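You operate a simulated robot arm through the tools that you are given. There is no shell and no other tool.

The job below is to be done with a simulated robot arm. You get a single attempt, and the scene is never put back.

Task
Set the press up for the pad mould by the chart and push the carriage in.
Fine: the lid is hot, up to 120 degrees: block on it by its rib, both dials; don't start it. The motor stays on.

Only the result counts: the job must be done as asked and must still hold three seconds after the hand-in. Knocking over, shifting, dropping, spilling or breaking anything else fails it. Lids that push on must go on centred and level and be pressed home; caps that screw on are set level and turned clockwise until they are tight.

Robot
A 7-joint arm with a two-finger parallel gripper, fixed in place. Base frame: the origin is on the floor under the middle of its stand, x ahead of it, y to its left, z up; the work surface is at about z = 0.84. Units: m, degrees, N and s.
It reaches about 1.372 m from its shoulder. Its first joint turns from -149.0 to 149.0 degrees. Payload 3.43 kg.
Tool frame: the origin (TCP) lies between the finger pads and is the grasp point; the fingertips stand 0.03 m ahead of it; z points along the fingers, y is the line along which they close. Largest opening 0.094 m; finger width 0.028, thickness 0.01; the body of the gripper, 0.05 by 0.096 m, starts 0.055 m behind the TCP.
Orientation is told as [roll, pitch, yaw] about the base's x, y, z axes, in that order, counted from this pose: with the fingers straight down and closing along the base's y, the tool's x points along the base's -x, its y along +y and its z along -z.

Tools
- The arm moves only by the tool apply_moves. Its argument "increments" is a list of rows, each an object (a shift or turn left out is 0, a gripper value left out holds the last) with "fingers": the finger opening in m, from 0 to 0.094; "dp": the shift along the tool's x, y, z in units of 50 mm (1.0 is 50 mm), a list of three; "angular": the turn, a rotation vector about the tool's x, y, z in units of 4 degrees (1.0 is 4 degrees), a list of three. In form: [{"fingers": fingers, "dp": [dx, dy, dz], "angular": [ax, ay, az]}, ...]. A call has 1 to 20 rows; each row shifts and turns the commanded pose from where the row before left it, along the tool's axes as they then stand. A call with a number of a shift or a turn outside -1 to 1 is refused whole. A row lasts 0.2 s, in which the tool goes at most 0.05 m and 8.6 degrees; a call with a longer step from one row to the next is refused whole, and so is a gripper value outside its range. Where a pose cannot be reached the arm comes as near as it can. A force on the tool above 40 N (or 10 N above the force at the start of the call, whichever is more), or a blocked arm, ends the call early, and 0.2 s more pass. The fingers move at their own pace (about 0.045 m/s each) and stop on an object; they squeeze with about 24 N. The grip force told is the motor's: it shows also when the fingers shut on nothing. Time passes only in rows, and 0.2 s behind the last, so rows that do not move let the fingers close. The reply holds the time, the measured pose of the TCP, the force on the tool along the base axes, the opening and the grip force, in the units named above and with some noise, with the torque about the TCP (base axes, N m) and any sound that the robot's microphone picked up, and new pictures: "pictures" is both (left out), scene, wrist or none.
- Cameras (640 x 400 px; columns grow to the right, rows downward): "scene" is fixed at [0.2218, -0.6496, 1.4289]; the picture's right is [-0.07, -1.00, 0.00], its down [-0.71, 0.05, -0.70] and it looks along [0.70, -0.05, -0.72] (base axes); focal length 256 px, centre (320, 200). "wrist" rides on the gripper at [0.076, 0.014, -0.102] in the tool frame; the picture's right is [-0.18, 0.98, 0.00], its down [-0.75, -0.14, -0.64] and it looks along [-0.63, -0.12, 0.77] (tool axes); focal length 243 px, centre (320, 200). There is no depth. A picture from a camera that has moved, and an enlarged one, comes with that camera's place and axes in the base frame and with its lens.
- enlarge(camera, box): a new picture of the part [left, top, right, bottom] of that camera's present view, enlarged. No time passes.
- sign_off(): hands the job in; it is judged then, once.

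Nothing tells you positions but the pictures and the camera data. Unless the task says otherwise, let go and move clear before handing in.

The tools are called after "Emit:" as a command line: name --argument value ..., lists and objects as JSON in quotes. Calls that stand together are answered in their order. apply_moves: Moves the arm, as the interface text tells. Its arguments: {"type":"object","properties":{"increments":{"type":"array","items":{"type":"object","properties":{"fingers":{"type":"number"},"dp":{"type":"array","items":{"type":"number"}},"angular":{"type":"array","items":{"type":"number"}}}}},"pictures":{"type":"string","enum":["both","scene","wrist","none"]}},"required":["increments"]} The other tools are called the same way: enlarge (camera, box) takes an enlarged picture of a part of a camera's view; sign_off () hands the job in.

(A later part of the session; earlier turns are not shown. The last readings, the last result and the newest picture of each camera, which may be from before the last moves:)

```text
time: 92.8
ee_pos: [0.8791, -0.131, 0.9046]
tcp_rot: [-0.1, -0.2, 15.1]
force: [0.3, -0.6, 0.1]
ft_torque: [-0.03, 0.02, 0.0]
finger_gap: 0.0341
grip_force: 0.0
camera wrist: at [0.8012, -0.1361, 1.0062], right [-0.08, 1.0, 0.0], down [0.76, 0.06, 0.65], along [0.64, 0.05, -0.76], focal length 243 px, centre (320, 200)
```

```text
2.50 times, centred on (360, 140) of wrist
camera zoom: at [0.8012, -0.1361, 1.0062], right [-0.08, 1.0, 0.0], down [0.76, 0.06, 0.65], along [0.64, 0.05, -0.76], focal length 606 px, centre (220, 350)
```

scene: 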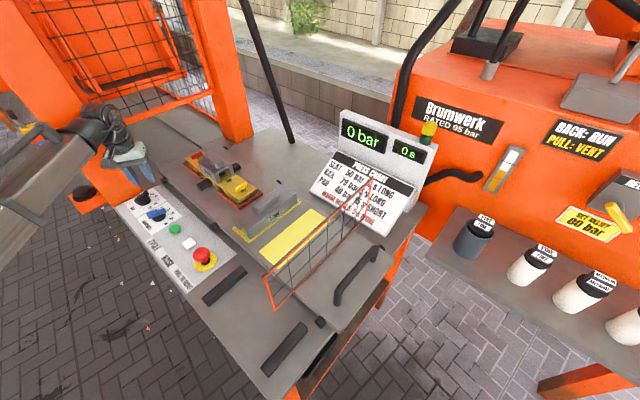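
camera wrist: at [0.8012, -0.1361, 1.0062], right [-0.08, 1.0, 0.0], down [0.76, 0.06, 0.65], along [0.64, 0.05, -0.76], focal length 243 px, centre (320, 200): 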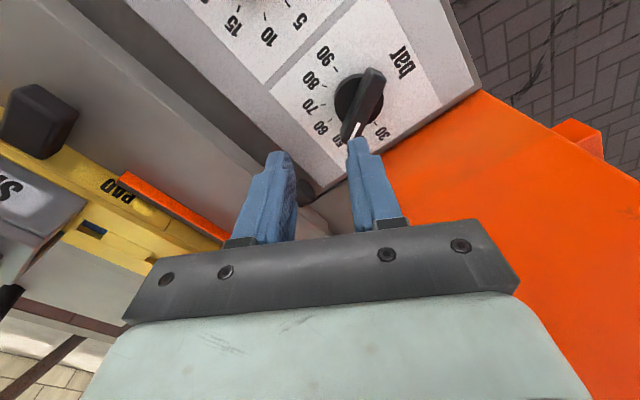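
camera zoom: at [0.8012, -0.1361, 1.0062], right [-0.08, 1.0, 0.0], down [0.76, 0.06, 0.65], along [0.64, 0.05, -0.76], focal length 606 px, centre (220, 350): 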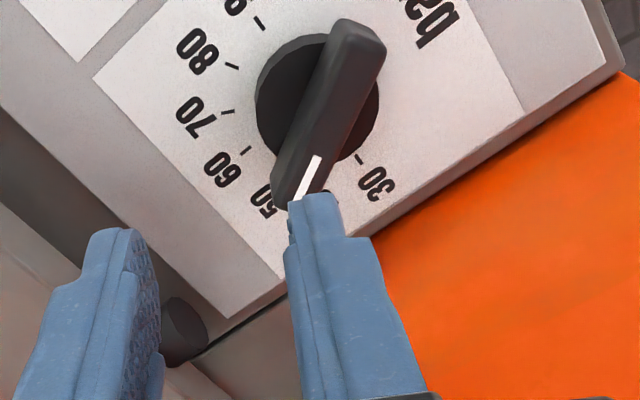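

The pointer has settled at 50 bar (about -30°), so the dial may click into its marks. I'll go over the dial centre at 15° yaw with the fingers open 0.044, checking clearance to the post.

Emit:
apply_moves --increments '[{"dp": [0.06, 0.22, 0], "fingers": 0.044}, {"dp": [0.06, 0.22, 0]}, {"dp": [0.058, 0.2, 0]}, {"dp": [0, 0, 0]}]' --pictures "both"

Emit:
enlarge --camera "wrist" --box '[230, 50, 430, 240]'

Emit:
enlarge --camera "scene" --box '[60, 90, 200, 230]'

```text
time: 93.8
ee_pos: [0.8624, -0.1018, 0.9046]
tcp_rot: [-0.1, -0.2, 15.1]
force: [0.3, -0.8, -0.7]
ft_torque: [0.01, 0.04, 0.02]
finger_gap: 0.044
grip_force: 0.0
camera wrist: at [0.7841, -0.1075, 1.0062], right [-0.08, 1.0, 0.0], down [0.76, 0.06, 0.65], along [0.64, 0.05, -0.76], focal length 243 px, centre (320, 200)
```

scene: 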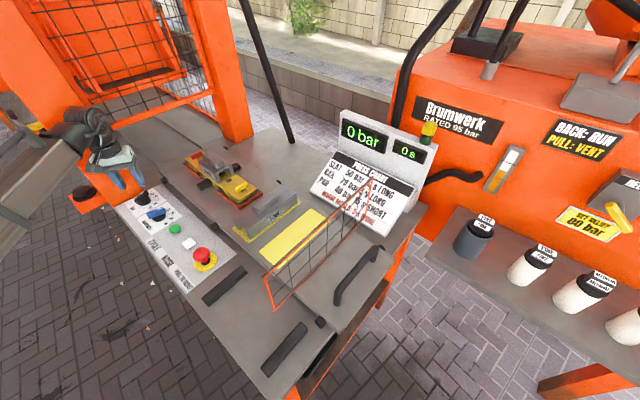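
wrist: 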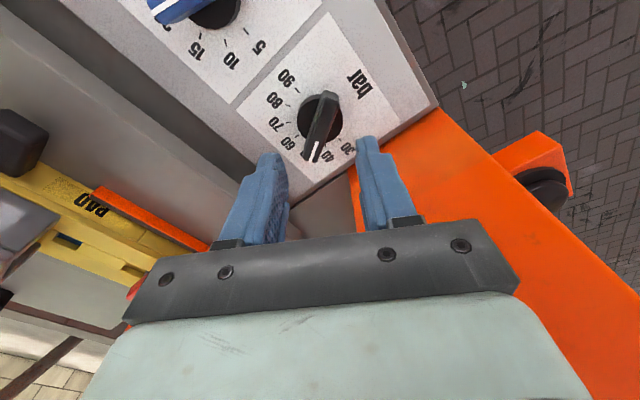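

```text
2.11 times, centred on (330, 145) of wrist
camera zoom: at [0.7841, -0.1075, 1.0062], right [-0.08, 1.0, 0.0], down [0.76, 0.06, 0.65], along [0.64, 0.05, -0.76], focal length 511 px, centre (299, 316)
```

zoom: 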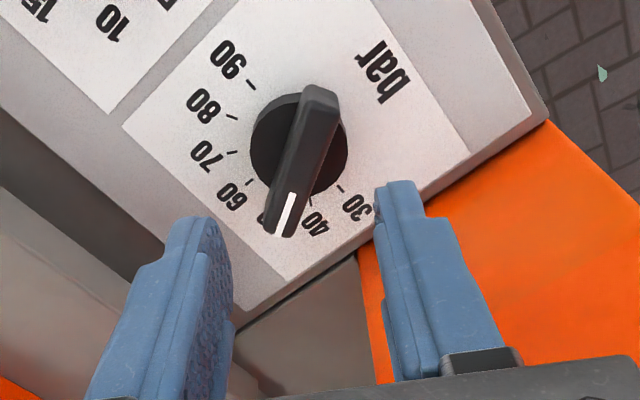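

```text
2.86 times, centred on (130, 160) of scene
camera zoom: at [0.2218, -0.6496, 1.4289], right [-0.07, -1.0, 0.0], down [-0.71, 0.05, -0.7], along [0.7, -0.05, -0.72], focal length 731 px, centre (863, 314)
```

zoom: 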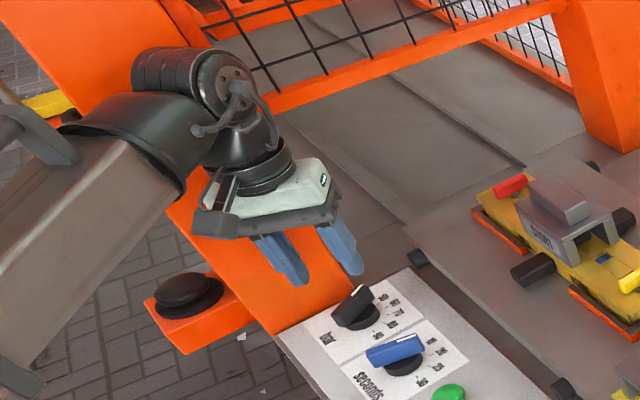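

Pointer reads about -37°, between 50 and 40. The hand is centred over the dial and clear of the post, so I'll go down astride the handle.

Emit:
apply_moves --increments '[{"dp": [0, 0, 0.3]}, {"dp": [0, 0, 0.3]}, {"dp": [0, 0, 0.25]}, {"dp": [0, 0, 0.15]}, {"dp": [0, 0, 0.08]}, {"dp": [0, 0, 0]}]' --pictures "wrist"

Emit:
enlarge --camera "wrist" --box '[230, 50, 430, 240]'

```text
time: 95.2
ee_pos: [0.8617, -0.1025, 0.8506]
tcp_rot: [-0.1, -0.2, 15.1]
force: [-0.4, 1.1, 0.3]
ft_torque: [0.0, -0.02, 0.02]
finger_gap: 0.0441
grip_force: 0.0
camera wrist: at [0.7845, -0.1078, 0.9525], right [-0.08, 1.0, 0.0], down [0.76, 0.06, 0.65], along [0.64, 0.05, -0.76], focal length 243 px, centre (320, 200)
```

wrist: 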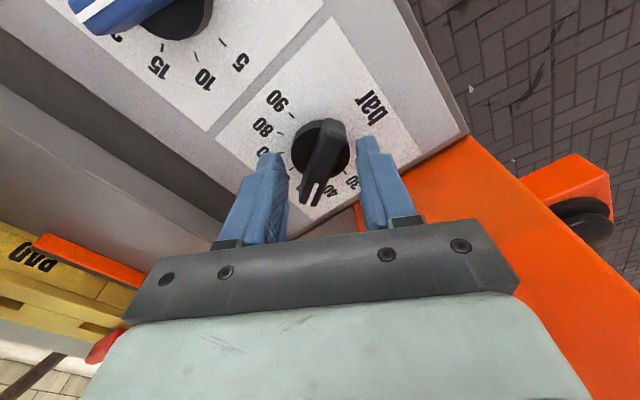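

```text
2.11 times, centred on (330, 145) of wrist
camera zoom: at [0.7845, -0.1078, 0.9525], right [-0.08, 1.0, 0.0], down [0.76, 0.06, 0.65], along [0.64, 0.05, -0.76], focal length 511 px, centre (299, 316)
```

zoom: 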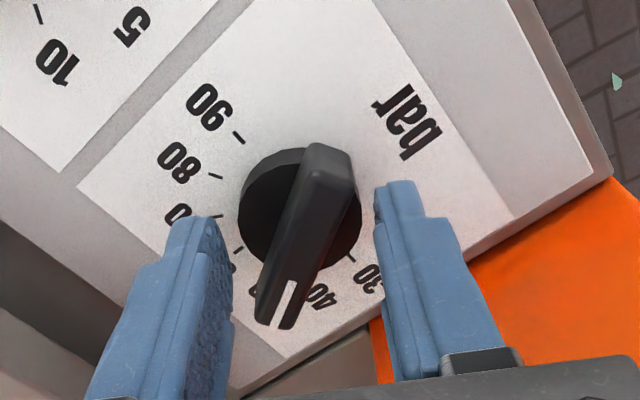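

Handle is about 20° short of 40 bar, sitting between the fingers. Squeezing now will square it to the 40-bar direction.

Emit:
apply_moves --increments '[{"fingers": 0.03}, {"fingers": 0.02}, {"fingers": 0.0}, {"dp": [0, 0, 0]}, {"dp": [0, 0, 0]}]' --pictures "wrist"

Emit:
enlarge --camera "wrist" --box '[230, 50, 430, 240]'

```text
time: 96.4
ee_pos: [0.8622, -0.1018, 0.8507]
tcp_rot: [-0.2, -0.1, 15.1]
force: [-1.1, 1.6, -2.6]
ft_torque: [0.36, -0.23, 0.01]
finger_gap: 0.0129
grip_force: 45.3
camera wrist: at [0.7845, -0.1077, 0.9525], right [-0.08, 1.0, 0.0], down [0.76, 0.06, 0.65], along [0.64, 0.05, -0.76], focal length 243 px, centre (320, 200)
```

wrist: 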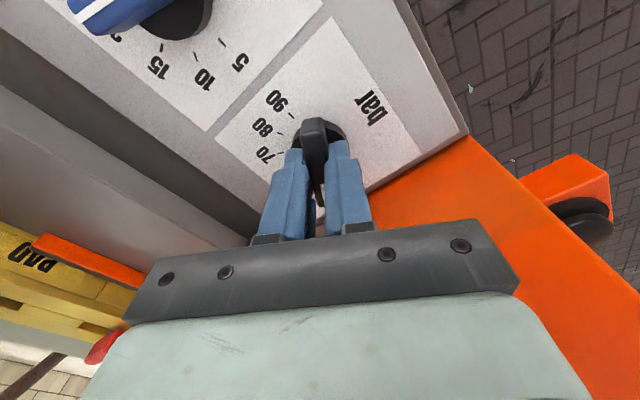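

```text
2.11 times, centred on (330, 145) of wrist
camera zoom: at [0.7845, -0.1077, 0.9525], right [-0.08, 1.0, 0.0], down [0.76, 0.06, 0.65], along [0.64, 0.05, -0.76], focal length 511 px, centre (299, 316)
```

zoom: 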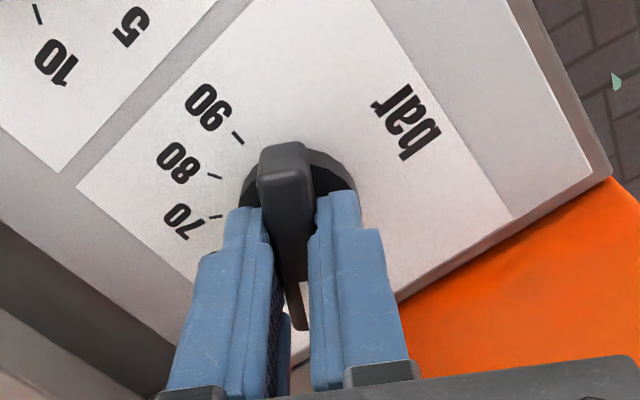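

Gap equals the handle thickness, so it is flush at 15.1°, i.e. 40 bar. I'll release, rise and verify.

Emit:
apply_moves --increments '[{"fingers": 0.02}, {"fingers": 0.036}, {"dp": [0, 0, 0]}, {"dp": [0, 0, -0.2]}, {"dp": [0, 0, -0.4]}, {"dp": [0, 0, -0.5]}, {"dp": [0, 0, 0]}]' --pictures "both"

Emit:
enlarge --camera "wrist" --box '[230, 50, 430, 240]'

Emit:
enlarge --camera "scene" --box '[110, 165, 210, 240]'

```text
time: 98.0
ee_pos: [0.8627, -0.1008, 0.9059]
tcp_rot: [-0.1, -0.2, 15.1]
force: [0.2, 0.4, 0.2]
ft_torque: [0.06, -0.02, 0.01]
finger_gap: 0.036
grip_force: 0.0
camera wrist: at [0.784, -0.1075, 1.0079], right [-0.08, 1.0, 0.0], down [0.76, 0.06, 0.64], along [0.64, 0.05, -0.76], focal length 243 px, centre (320, 200)
```

scene: 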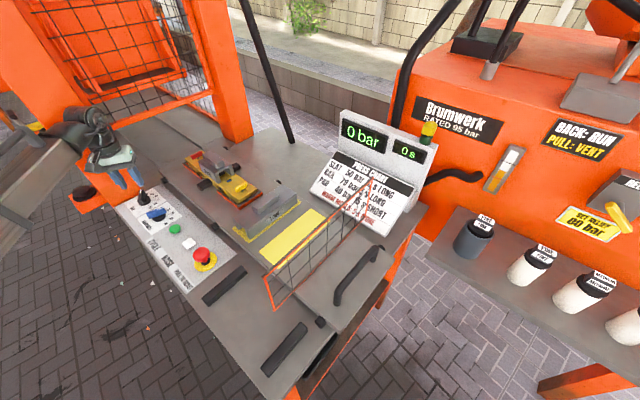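
wrist: 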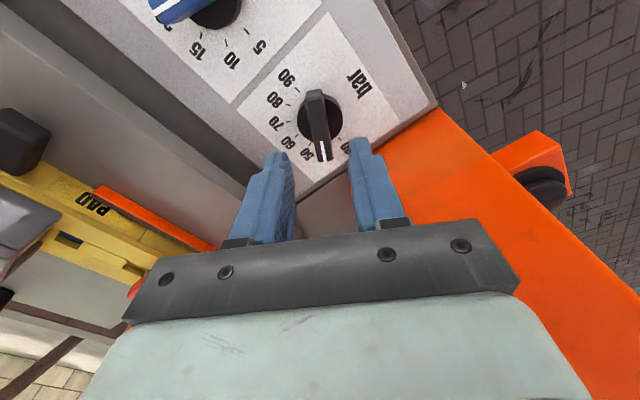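

```text
2.11 times, centred on (330, 145) of wrist
camera zoom: at [0.784, -0.1075, 1.0079], right [-0.08, 1.0, 0.0], down [0.76, 0.06, 0.64], along [0.64, 0.05, -0.76], focal length 511 px, centre (299, 316)
```

zoom: 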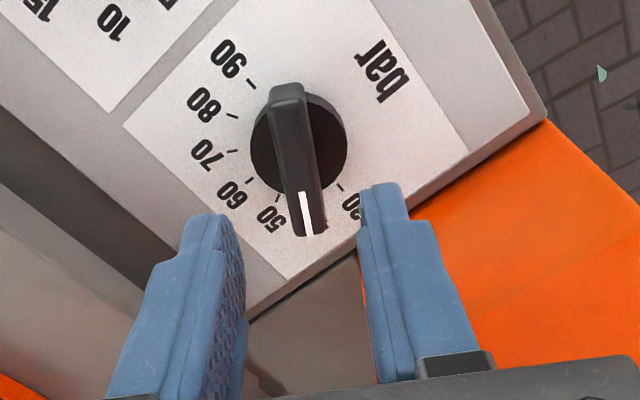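

```text
5.33 times, centred on (160, 202) of scene
camera zoom: at [0.2218, -0.6496, 1.4289], right [-0.07, -1.0, 0.0], down [-0.71, 0.05, -0.7], along [0.7, -0.05, -0.72], focal length 1364 px, centre (1173, 187)
```

zoom: 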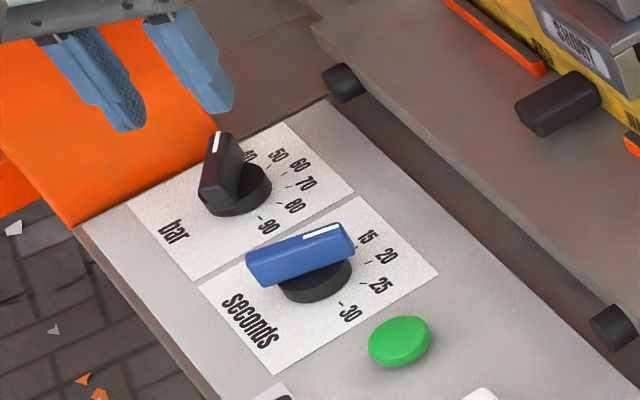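

Both dials are confirmed: pointer on 40 bar (-59.5°) and 20 s. Next is the carriage, so I'll turn to 45°, rise well clear, and go round behind the carriage handle.

Emit:
apply_moves --increments '[{"angular": [0, 0, -1]}, {"angular": [0, 0, -1]}, {"angular": [0, 0, -1]}, {"angular": [0, 0, -1]}, {"angular": [0, 0, -1]}, {"angular": [0, 0, -1]}, {"angular": [0, 0, -1]}, {"angular": [0, 0, -0.5]}, {"dp": [0.1, 0, -0.8]}, {"dp": [0.1, 0, -0.8]}, {"dp": [0.1, 0, -0.8]}, {"dp": [0.1, 0, -0.8]}, {"dp": [0.1, 0, -0.8]}, {"dp": [0, 0, -0.3]}, {"dp": [0, 0, 0]}]' --pictures "both"

```text
time: 101.2
ee_pos: [0.8434, -0.1197, 1.1213]
tcp_rot: [-0.2, -0.1, 45.1]
force: [-0.5, -0.5, -0.2]
ft_torque: [0.02, -0.02, -0.02]
finger_gap: 0.0362
grip_force: 0.2
camera wrist: at [0.7794, -0.1629, 1.2229], right [-0.57, 0.82, 0.0], down [0.63, 0.43, 0.64], along [0.53, 0.36, -0.77], focal length 243 px, centre (320, 200)
```

scene: 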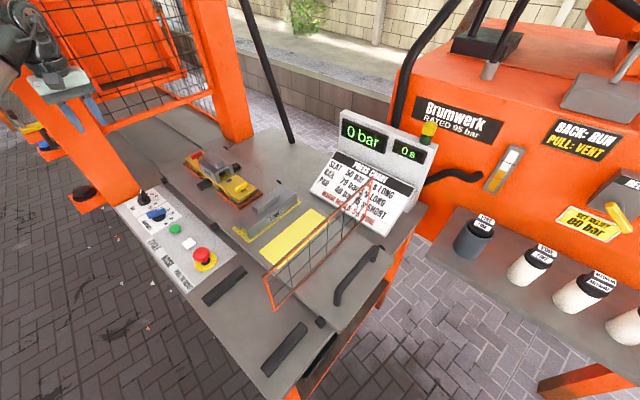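
wrist: 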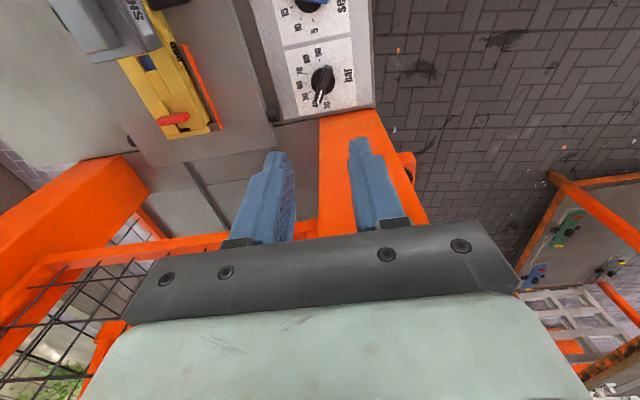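

Clear of the dials. Let me look at the carriage, guard and handle in detail before travelling.

Emit:
enlarge --camera "scene" --box '[240, 200, 420, 340]'

Emit:
enlarge --camera "scene" --box '[110, 100, 310, 250]'

Emit:
enlarge --camera "scene" --box '[180, 230, 340, 400]'

Emit:
enlarge --camera "wrist" --box '[0, 100, 330, 330]'

```text
2.86 times, centred on (330, 270) of scene
camera zoom: at [0.2218, -0.6496, 1.4289], right [-0.07, -1.0, 0.0], down [-0.71, 0.05, -0.7], along [0.7, -0.05, -0.72], focal length 731 px, centre (291, 0)
```

zoom: 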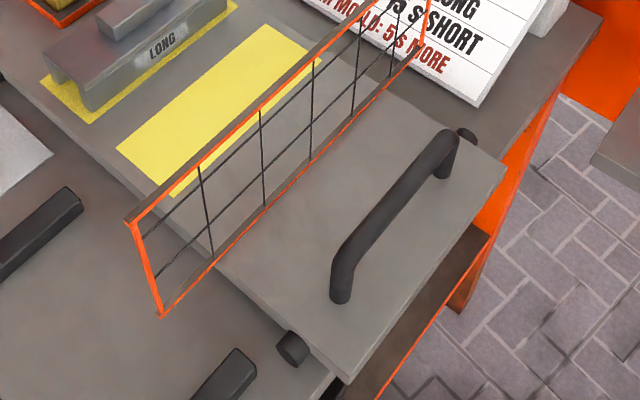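

```text
2.67 times, centred on (210, 175) of scene
camera zoom: at [0.2218, -0.6496, 1.4289], right [-0.07, -1.0, 0.0], down [-0.71, 0.05, -0.7], along [0.7, -0.05, -0.72], focal length 682 px, centre (613, 267)
```

zoom: 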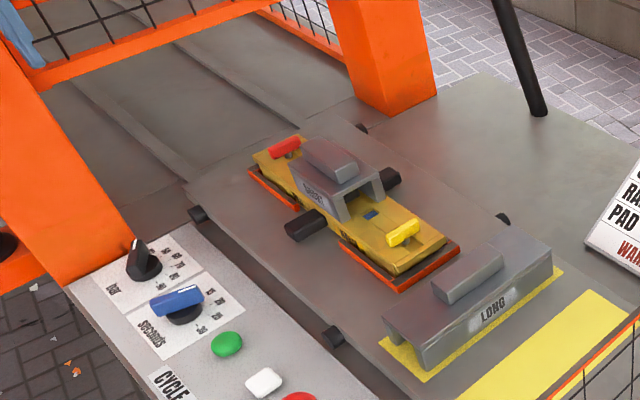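

```text
2.35 times, centred on (260, 315) of scene
camera zoom: at [0.2218, -0.6496, 1.4289], right [-0.07, -1.0, 0.0], down [-0.71, 0.05, -0.7], along [0.7, -0.05, -0.72], focal length 602 px, centre (461, -71)
```

zoom: 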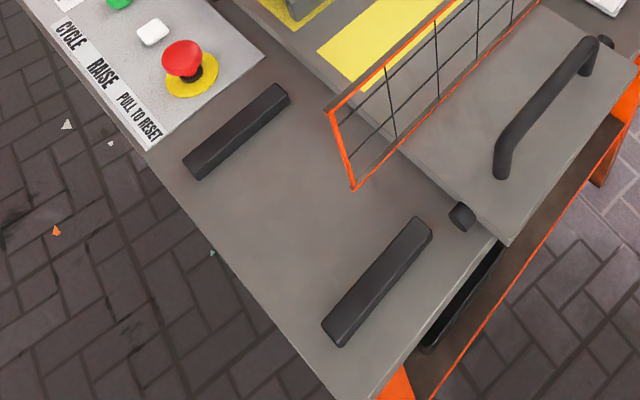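

```text
1.74 times, centred on (165, 215) of wrist
camera zoom: at [0.7794, -0.1629, 1.2229], right [-0.57, 0.82, 0.0], down [0.63, 0.43, 0.64], along [0.53, 0.36, -0.77], focal length 422 px, centre (590, 174)
```

zoom: 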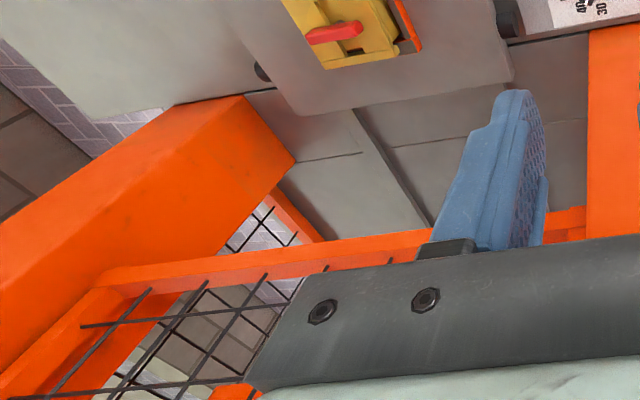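

The carriage has a black bar handle across its front, behind the guard. I'll travel at z 1.12 to a spot outside the handle and look at it.

Emit:
apply_moves --increments '[{"dp": [0.5, -0.13, 0]}, {"dp": [0.77, -0.198, 0]}, {"dp": [0.77, -0.198, 0]}, {"dp": [0.77, -0.198, 0]}, {"dp": [0.77, -0.198, 0]}, {"dp": [0.77, -0.198, 0]}, {"dp": [0.77, -0.198, 0]}, {"dp": [0.77, -0.198, 0]}, {"dp": [0.77, -0.198, 0]}, {"dp": [0.77, -0.198, 0]}, {"dp": [0.77, -0.198, 0]}, {"dp": [0.77, -0.198, 0]}, {"dp": [0.77, -0.198, 0]}, {"dp": [0.77, -0.198, 0]}, {"dp": [0.77, -0.198, 0]}, {"dp": [0.77, -0.198, 0]}, {"dp": [0.77, -0.198, 0]}, {"dp": [0.77, -0.198, 0]}, {"dp": [0.77, -0.198, 0]}, {"dp": [0, 0, 0]}]' --pictures "both"

```text
time: 105.4
ee_pos: [0.467, -0.7603, 1.1205]
tcp_rot: [-0.2, -0.1, 45.1]
force: [0.6, -0.9, -0.3]
ft_torque: [0.03, -0.02, 0.01]
finger_gap: 0.0362
grip_force: 0.1
camera wrist: at [0.4028, -0.803, 1.2216], right [-0.57, 0.82, 0.0], down [0.63, 0.43, 0.64], along [0.53, 0.36, -0.76], focal length 243 px, centre (320, 200)
```

scene: 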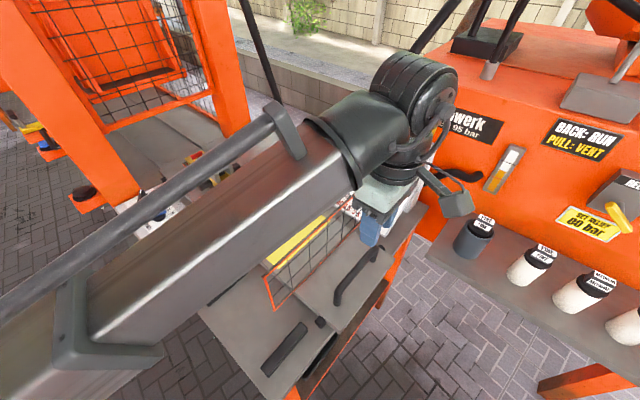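
wrist: 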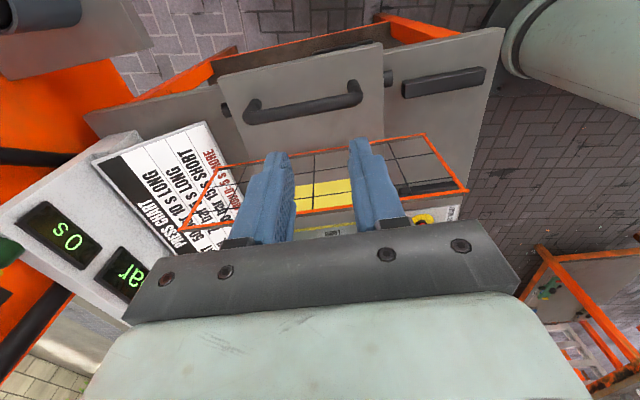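

The handle bar sits at u≈-0.183, w≈0.89 (about 0.14 m long, z≈0.895). I'll close the fingers, line up outside its middle and lower beside it.

Emit:
apply_moves --increments '[{"dp": [0.752, -0.524, 0], "fingers": 0.0}, {"dp": [0, 0, 0.7]}, {"dp": [0, 0, 0.8]}, {"dp": [0, 0, 0.8]}, {"dp": [0, 0, 0.8]}, {"dp": [0, 0, 0.8]}, {"dp": [0, 0, 0.4]}, {"dp": [0, 0, 0]}]' --pictures "both"

Emit:
enlarge --camera "wrist" --box '[180, 60, 460, 235]'

Emit:
enlarge --camera "scene" --box '[260, 160, 460, 320]'

```text
time: 107.2
ee_pos: [0.4591, -0.8042, 0.9037]
tcp_rot: [-0.1, -0.1, 45.2]
force: [0.7, 0.3, -0.5]
ft_torque: [-0.04, -0.01, 0.01]
finger_gap: 0.0
grip_force: 23.8
camera wrist: at [0.3949, -0.8477, 1.0056], right [-0.57, 0.82, 0.0], down [0.63, 0.43, 0.64], along [0.53, 0.36, -0.77], focal length 243 px, centre (320, 200)
```

scene: 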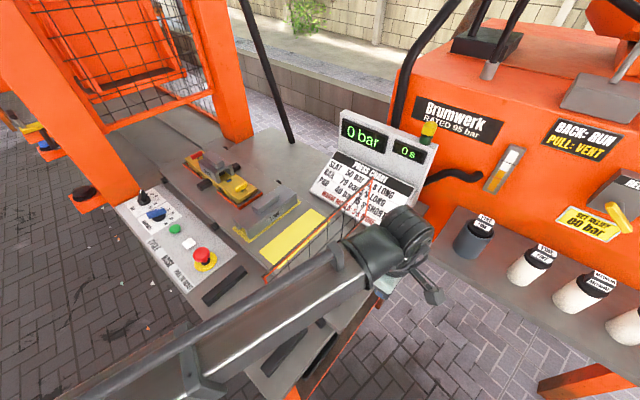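
wrist: 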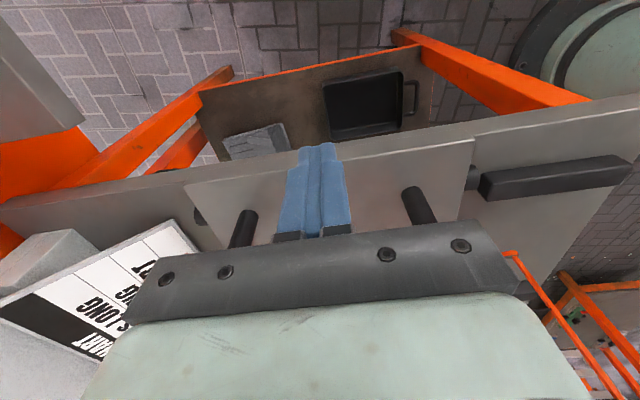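

```text
2.29 times, centred on (320, 148) of wrist
camera zoom: at [0.3949, -0.8477, 1.0056], right [-0.57, 0.82, 0.0], down [0.63, 0.43, 0.64], along [0.53, 0.36, -0.77], focal length 555 px, centre (320, 320)
```

zoom: 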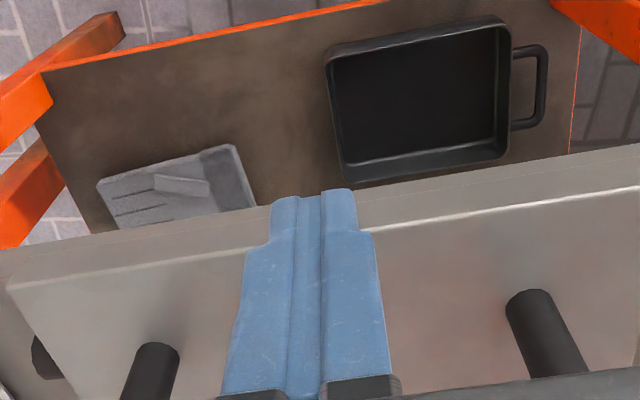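

```text
2.50 times, centred on (360, 240) of scene
camera zoom: at [0.2218, -0.6496, 1.4289], right [-0.07, -1.0, 0.0], down [-0.71, 0.05, -0.7], along [0.7, -0.05, -0.72], focal length 640 px, centre (220, 100)
```

zoom: 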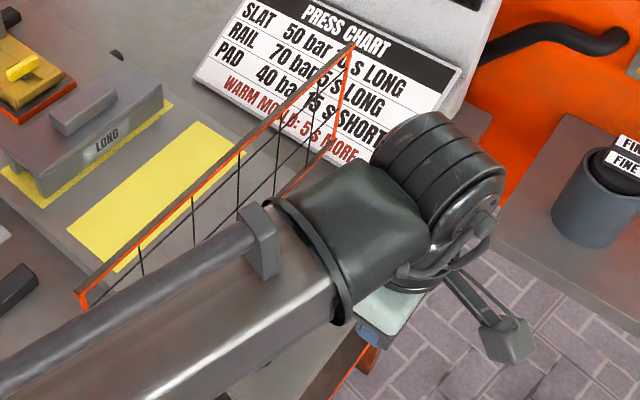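

Fingers are in position just outside the bar. I'll push slowly toward the press and watch the force.

Emit:
apply_moves --increments '[{"dp": [-0.2, 0, 0]}, {"dp": [-0.2, 0, 0]}, {"dp": [-0.2, 0, 0]}, {"dp": [-0.15, 0, 0]}, {"dp": [-0.15, 0, 0]}, {"dp": [0, 0, 0]}]' --pictures "none"

```text
time: 108.6
ee_pos: [0.4928, -0.7722, 0.9055]
tcp_rot: [-0.2, 0.0, 45.1]
force: [-0.7, 0.0, 0.2]
ft_torque: [0.0, 0.0, -0.01]
finger_gap: 0.0
grip_force: 23.9
```

Emit:
apply_moves --increments '[{"dp": [-0.1, 0, 0]}, {"dp": [-0.1, 0, 0]}, {"dp": [0, 0, 0]}]' --pictures "both"

Emit:
enlarge --camera "wrist" --box '[180, 60, 460, 235]'

Emit:
enlarge --camera "scene" --box '[260, 160, 460, 320]'

```text
time: 109.4
ee_pos: [0.5, -0.7638, 0.9058]
tcp_rot: [-0.2, -0.3, 45.1]
force: [-0.1, 0.1, 0.2]
ft_torque: [0.01, 0.02, 0.01]
finger_gap: 0.0001
grip_force: 24.1
camera wrist: at [0.4351, -0.8079, 1.0065], right [-0.57, 0.82, 0.0], down [0.63, 0.43, 0.64], along [0.53, 0.36, -0.76], focal length 243 px, centre (320, 200)
```

scene: 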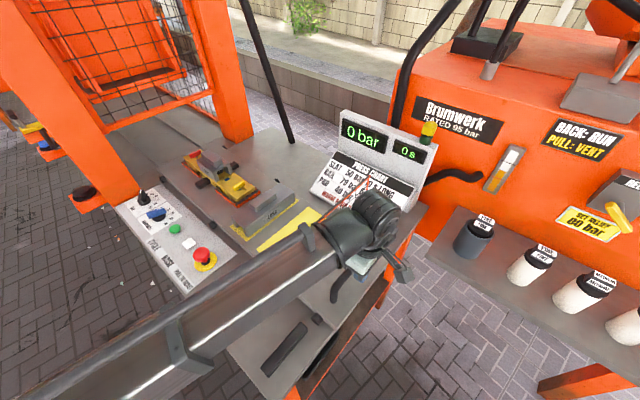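
wrist: 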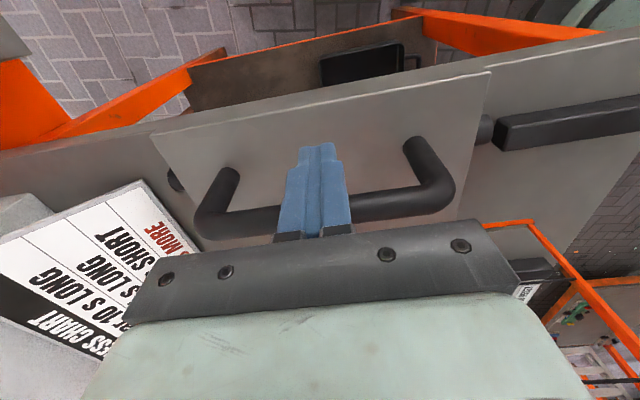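

```text
2.29 times, centred on (320, 148) of wrist
camera zoom: at [0.4351, -0.8079, 1.0065], right [-0.57, 0.82, 0.0], down [0.63, 0.43, 0.64], along [0.53, 0.36, -0.76], focal length 555 px, centre (320, 320)
```

zoom: 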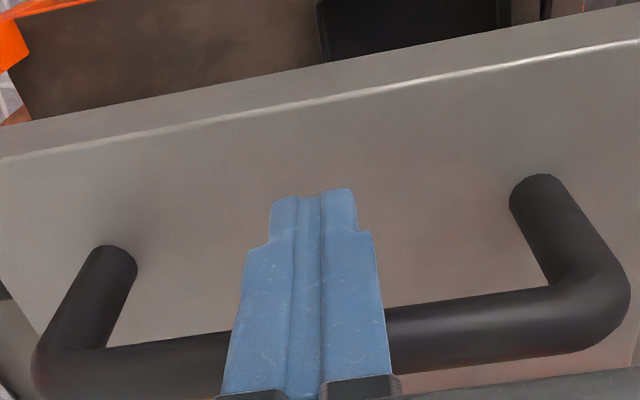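

```text
2.50 times, centred on (360, 240) of scene
camera zoom: at [0.2218, -0.6496, 1.4289], right [-0.07, -1.0, 0.0], down [-0.71, 0.05, -0.7], along [0.7, -0.05, -0.72], focal length 640 px, centre (220, 100)
```

zoom: 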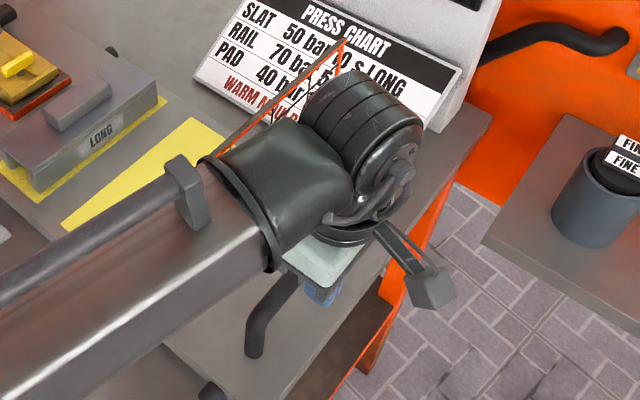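

The carriage is rolling with almost no resistance: it has moved a few millimetres. I'll keep pushing slowly and steadily.

Emit:
apply_moves --increments '[{"dp": [-0.15, 0, 0]}, {"dp": [-0.2, 0, 0]}, {"dp": [-0.2, 0, 0]}, {"dp": [-0.2, 0, 0]}, {"dp": [-0.2, 0, 0]}, {"dp": [-0.2, 0, 0]}, {"dp": [-0.2, 0, 0]}, {"dp": [-0.2, 0, 0]}, {"dp": [-0.15, 0, 0]}, {"dp": [-0.1, 0, 0]}, {"dp": [0, 0, 0]}]' --pictures "both"

```text
time: 111.8
ee_pos: [0.5627, -0.7016, 0.9052]
tcp_rot: [-0.3, -0.2, 45.1]
force: [0.4, -0.1, 0.5]
ft_torque: [-0.02, -0.04, 0.02]
finger_gap: 0.0
grip_force: 24.2
camera wrist: at [0.4983, -0.7447, 1.0069], right [-0.57, 0.82, 0.0], down [0.63, 0.43, 0.64], along [0.53, 0.36, -0.76], focal length 243 px, centre (320, 200)
```

scene: 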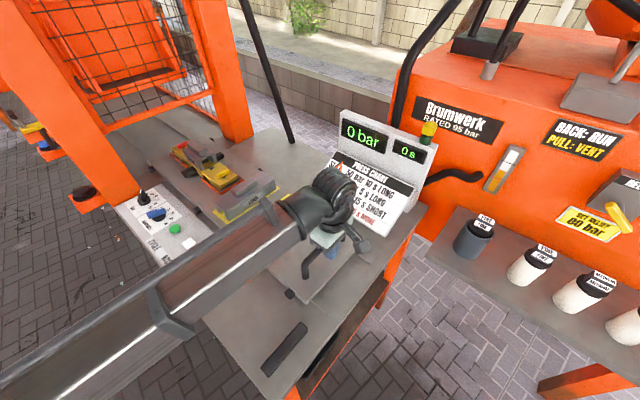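
wrist: 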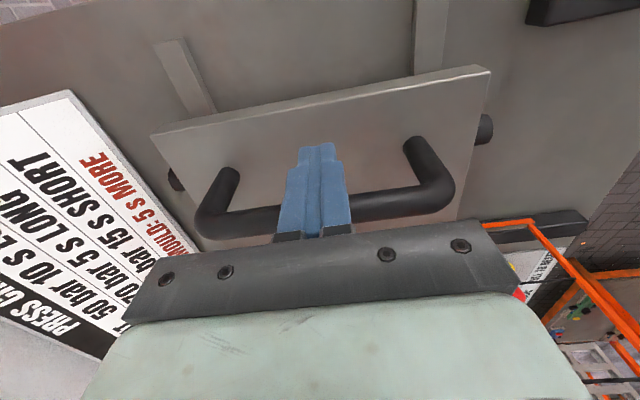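

The carriage glides along its rails with the block staying put. Continuing.

Emit:
apply_moves --increments '[{"dp": [-0.12, 0, 0]}, {"dp": [-0.2, 0, 0]}, {"dp": [-0.2, 0, 0]}, {"dp": [-0.2, 0, 0]}, {"dp": [-0.2, 0, 0]}, {"dp": [-0.2, 0, 0]}, {"dp": [-0.2, 0, 0]}, {"dp": [-0.2, 0, 0]}, {"dp": [-0.2, 0, 0]}, {"dp": [-0.15, 0, 0]}, {"dp": [-0.1, 0, 0]}, {"dp": [0, 0, 0]}]' --pictures "both"

Emit:
enlarge --camera "scene" --box '[100, 80, 380, 280]'

```text
time: 114.4
ee_pos: [0.6328, -0.6313, 0.9048]
tcp_rot: [-0.2, -0.1, 45.1]
force: [-0.6, -0.8, 0.4]
ft_torque: [-0.03, 0.0, 0.01]
finger_gap: 0.0
grip_force: 23.7
camera wrist: at [0.568, -0.6748, 1.0072], right [-0.57, 0.82, 0.0], down [0.63, 0.43, 0.64], along [0.53, 0.36, -0.76], focal length 243 px, centre (320, 200)
```

scene: 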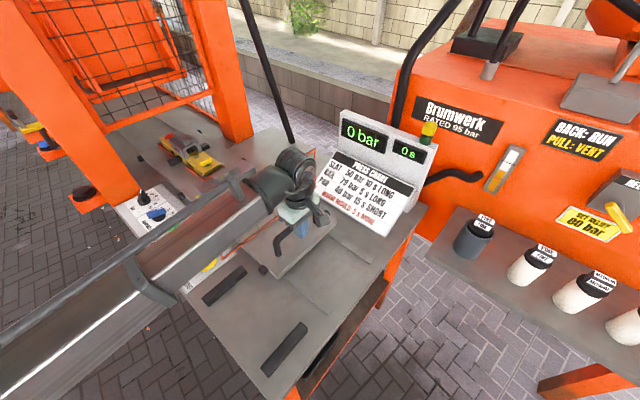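
wrist: 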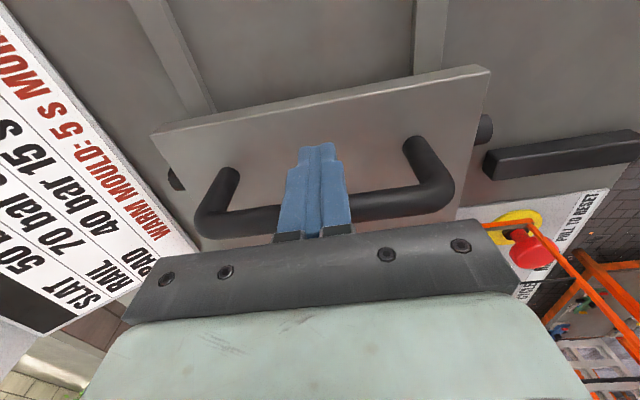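

```text
2.00 times, centred on (240, 180) of scene
camera zoom: at [0.2218, -0.6496, 1.4289], right [-0.07, -1.0, 0.0], down [-0.71, 0.05, -0.7], along [0.7, -0.05, -0.72], focal length 512 px, centre (480, 240)
```

zoom: 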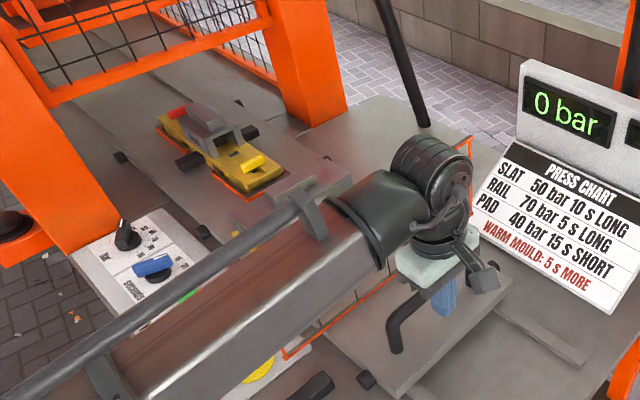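

Emit:
apply_moves --increments '[{"dp": [-0.12, 0, 0]}, {"dp": [-0.2, 0, 0]}, {"dp": [-0.2, 0, 0]}, {"dp": [-0.2, 0, 0]}, {"dp": [-0.2, 0, 0]}, {"dp": [-0.2, 0, 0]}, {"dp": [-0.2, 0, 0]}, {"dp": [-0.2, 0, 0]}, {"dp": [-0.2, 0, 0]}, {"dp": [-0.15, 0, 0]}, {"dp": [-0.1, 0, 0]}, {"dp": [0, 0, 0]}]' --pictures "both"

Emit:
enlarge --camera "scene" --box '[100, 60, 380, 260]'

```text
time: 117.0
ee_pos: [0.7021, -0.561, 0.906]
tcp_rot: [-0.2, -0.2, 45.1]
force: [0.4, 0.0, -0.1]
ft_torque: [0.0, 0.03, 0.0]
finger_gap: 0.0
grip_force: 24.2
camera wrist: at [0.6375, -0.6047, 1.007], right [-0.57, 0.82, 0.0], down [0.63, 0.43, 0.64], along [0.53, 0.36, -0.76], focal length 243 px, centre (320, 200)
```

scene: 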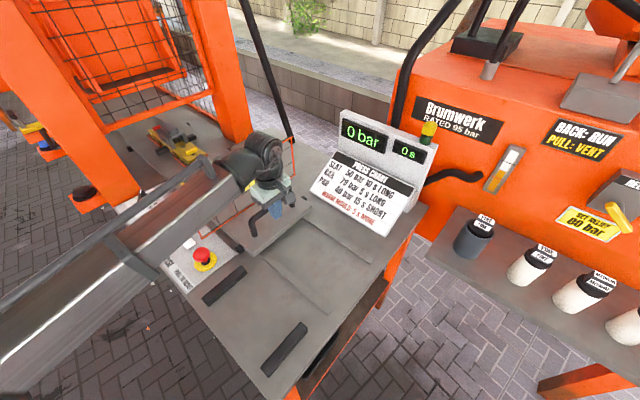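
wrist: 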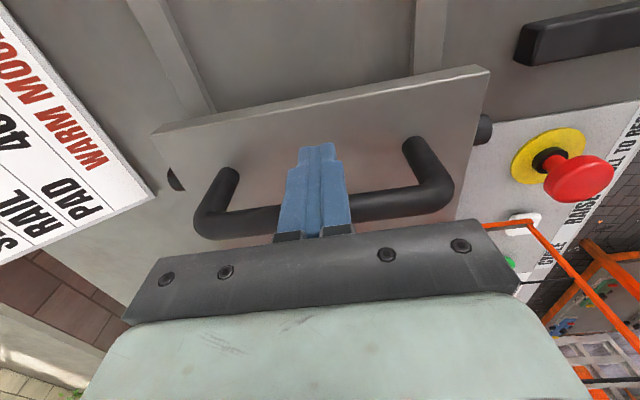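

```text
2.00 times, centred on (240, 160) of scene
camera zoom: at [0.2218, -0.6496, 1.4289], right [-0.07, -1.0, 0.0], down [-0.71, 0.05, -0.7], along [0.7, -0.05, -0.72], focal length 512 px, centre (480, 280)
```

zoom: 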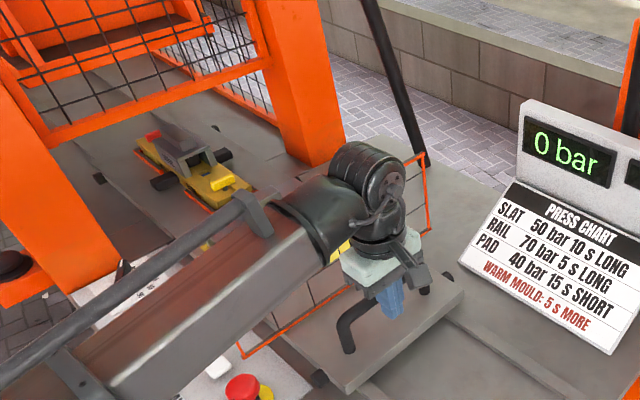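

Emit:
apply_moves --increments '[{"dp": [-0.12, 0, 0]}, {"dp": [-0.2, 0, 0]}, {"dp": [-0.2, 0, 0]}, {"dp": [-0.2, 0, 0]}, {"dp": [-0.2, 0, 0]}, {"dp": [-0.2, 0, 0]}, {"dp": [-0.2, 0, 0]}, {"dp": [-0.2, 0, 0]}, {"dp": [-0.2, 0, 0]}, {"dp": [-0.15, 0, 0]}, {"dp": [-0.1, 0, 0]}, {"dp": [0, 0, 0]}]' --pictures "both"

Emit:
enlarge --camera "scene" --box '[60, 40, 340, 240]'

```text
time: 119.6
ee_pos: [0.7709, -0.4921, 0.9056]
tcp_rot: [-0.2, -0.1, 45.1]
force: [-0.7, 0.1, -0.1]
ft_torque: [-0.02, 0.02, 0.02]
finger_gap: 0.0
grip_force: 24.0
camera wrist: at [0.707, -0.5351, 1.0075], right [-0.57, 0.82, 0.0], down [0.63, 0.43, 0.64], along [0.53, 0.36, -0.76], focal length 243 px, centre (320, 200)
```

scene: 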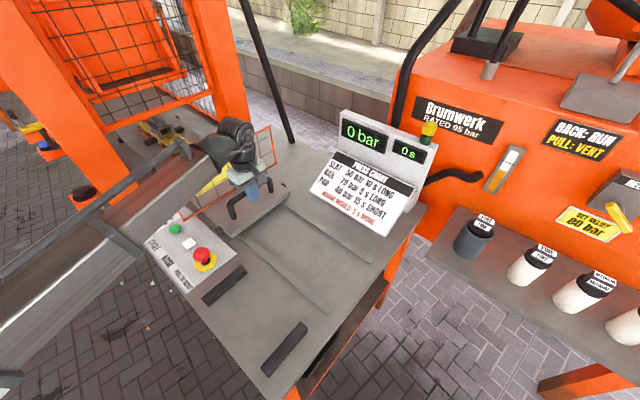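
wrist: 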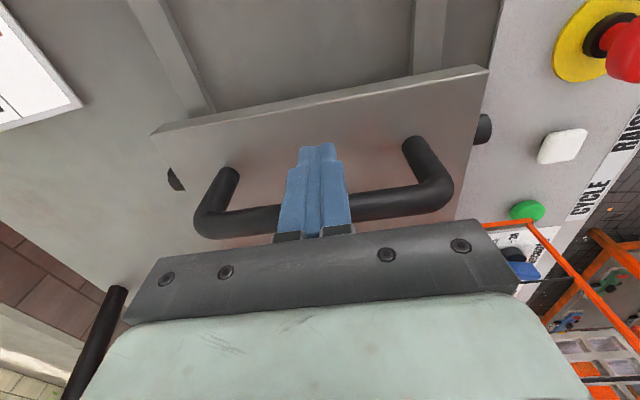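

```text
2.00 times, centred on (200, 140) of scene
camera zoom: at [0.2218, -0.6496, 1.4289], right [-0.07, -1.0, 0.0], down [-0.71, 0.05, -0.7], along [0.7, -0.05, -0.72], focal length 512 px, centre (560, 320)
```

zoom: 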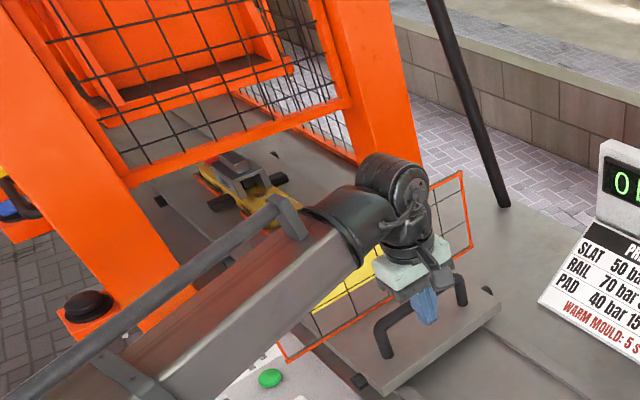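

Emit:
apply_moves --increments '[{"dp": [-0.12, 0, 0]}, {"dp": [-0.2, 0, 0]}, {"dp": [-0.2, 0, 0]}, {"dp": [-0.2, 0, 0]}, {"dp": [-0.2, 0, 0]}, {"dp": [-0.2, 0, 0]}, {"dp": [-0.2, 0, 0]}, {"dp": [-0.2, 0, 0]}, {"dp": [-0.15, 0, 0]}, {"dp": [-0.1, 0, 0]}, {"dp": [0, 0, 0]}]' --pictures "both"

Emit:
enlarge --camera "scene" --box '[60, 40, 340, 240]'

```text
time: 122.0
ee_pos: [0.8343, -0.4281, 0.9065]
tcp_rot: [-0.2, -0.2, 45.1]
force: [0.2, -0.9, -0.2]
ft_torque: [-0.01, 0.0, -0.03]
finger_gap: 0.0001
grip_force: 24.1
camera wrist: at [0.7697, -0.472, 1.0076], right [-0.57, 0.82, 0.0], down [0.63, 0.43, 0.64], along [0.53, 0.36, -0.76], focal length 243 px, centre (320, 200)
```

scene: 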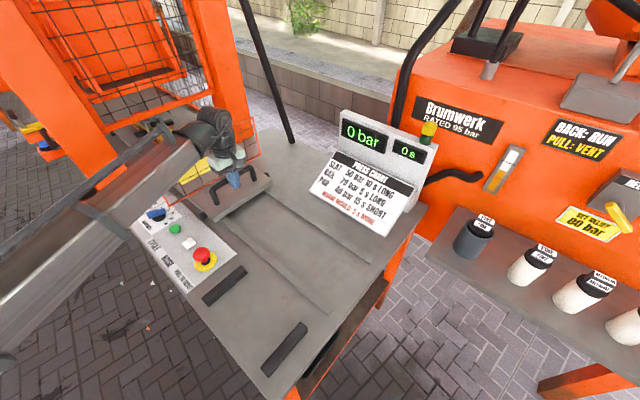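
wrist: 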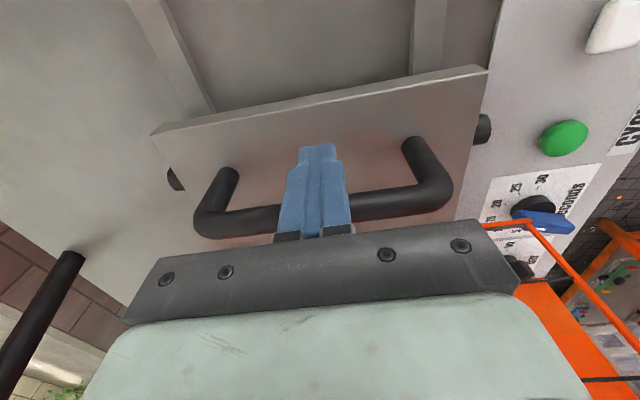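

```text
2.00 times, centred on (200, 140) of scene
camera zoom: at [0.2218, -0.6496, 1.4289], right [-0.07, -1.0, 0.0], down [-0.71, 0.05, -0.7], along [0.7, -0.05, -0.72], focal length 512 px, centre (560, 320)
```

zoom: 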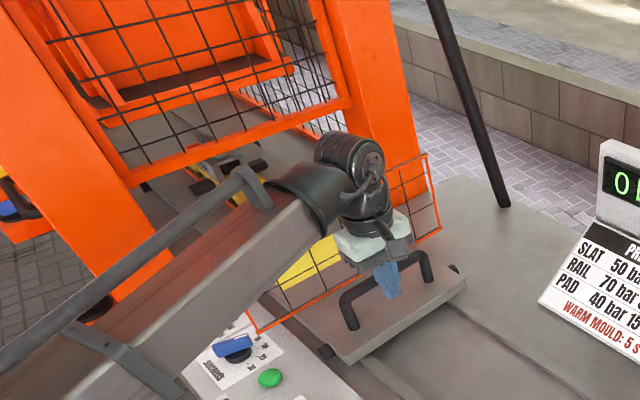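

Emit:
apply_moves --increments '[{"dp": [-0.12, 0, 0]}, {"dp": [-0.18, 0, 0]}, {"dp": [-0.18, 0, 0]}, {"dp": [-0.18, 0, 0]}, {"dp": [-0.18, 0, 0]}, {"dp": [-0.18, 0, 0]}, {"dp": [-0.12, 0, 0]}, {"dp": [-0.1, 0, 0]}, {"dp": [0, 0, 0]}]' --pictures "both"

Emit:
enlarge --camera "scene" --box '[60, 40, 340, 240]'

```text
time: 124.0
ee_pos: [0.8778, -0.3861, 0.9077]
tcp_rot: [-0.2, -0.2, 45.1]
force: [-0.3, 0.0, 0.1]
ft_torque: [0.02, 0.03, 0.02]
finger_gap: 0.0
grip_force: 24.1
camera wrist: at [0.8136, -0.4285, 1.0081], right [-0.57, 0.82, 0.0], down [0.63, 0.43, 0.64], along [0.53, 0.36, -0.76], focal length 243 px, centre (320, 200)
```

scene: 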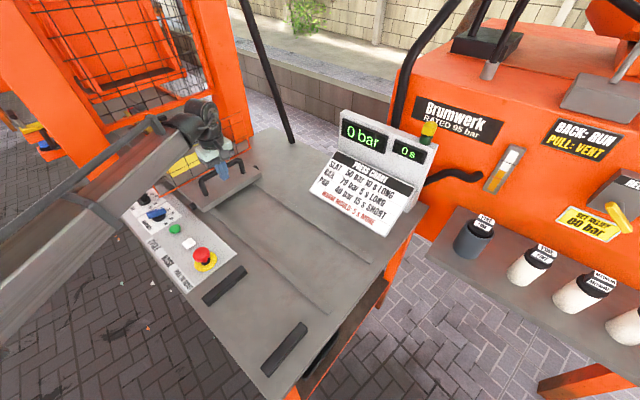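
wrist: 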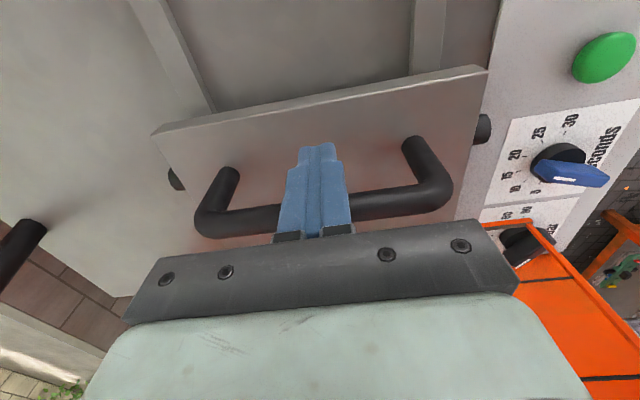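

```text
2.00 times, centred on (200, 140) of scene
camera zoom: at [0.2218, -0.6496, 1.4289], right [-0.07, -1.0, 0.0], down [-0.71, 0.05, -0.7], along [0.7, -0.05, -0.72], focal length 512 px, centre (560, 320)
```

zoom: 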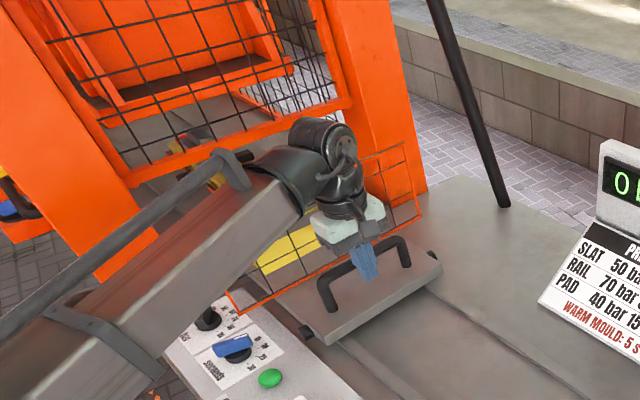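

Emit:
apply_moves --increments '[{"dp": [-0.1, 0, 0]}, {"dp": [-0.15, 0, 0]}, {"dp": [-0.15, 0, 0]}, {"dp": [-0.15, 0, 0]}, {"dp": [-0.15, 0, 0]}, {"dp": [-0.15, 0, 0]}, {"dp": [-0.1, 0, 0]}, {"dp": [-0.08, 0, 0]}, {"dp": [0, 0, 0]}]' --pictures "both"

Emit:
enlarge --camera "scene" --box '[60, 40, 340, 240]'

```text
time: 126.0
ee_pos: [0.9146, -0.349, 0.9062]
tcp_rot: [-0.1, -0.1, 45.2]
force: [-0.9, -0.3, -0.2]
ft_torque: [-0.03, 0.0, -0.03]
finger_gap: 0.0
grip_force: 23.6
camera wrist: at [0.8497, -0.3922, 1.0077], right [-0.57, 0.82, 0.0], down [0.63, 0.43, 0.64], along [0.53, 0.36, -0.76], focal length 243 px, centre (320, 200)
```

scene: 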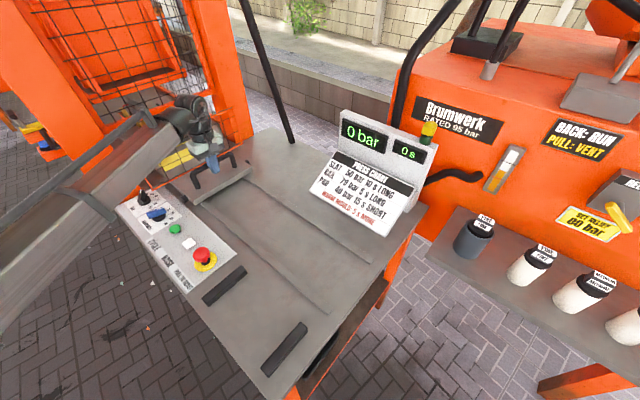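
wrist: 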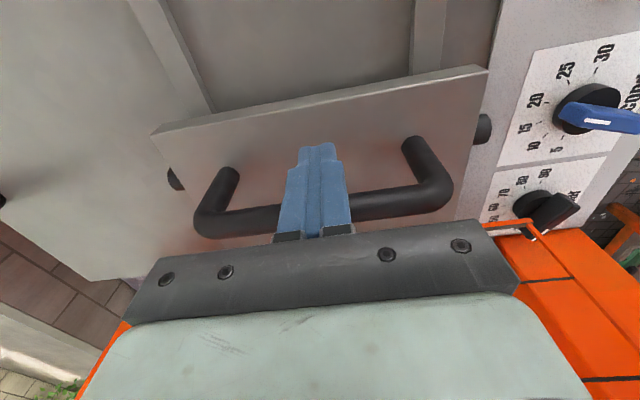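

```text
2.00 times, centred on (200, 140) of scene
camera zoom: at [0.2218, -0.6496, 1.4289], right [-0.07, -1.0, 0.0], down [-0.71, 0.05, -0.7], along [0.7, -0.05, -0.72], focal length 512 px, centre (560, 320)
```

zoom: 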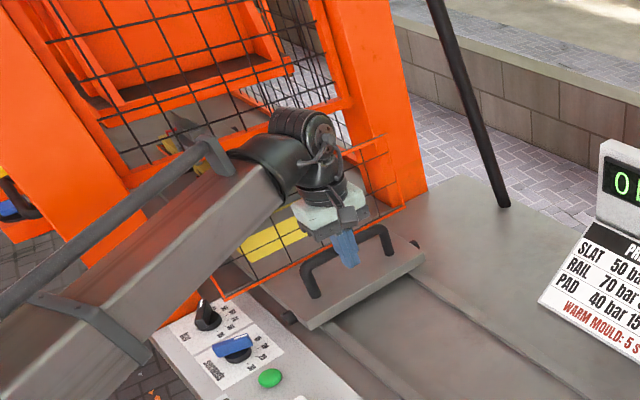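

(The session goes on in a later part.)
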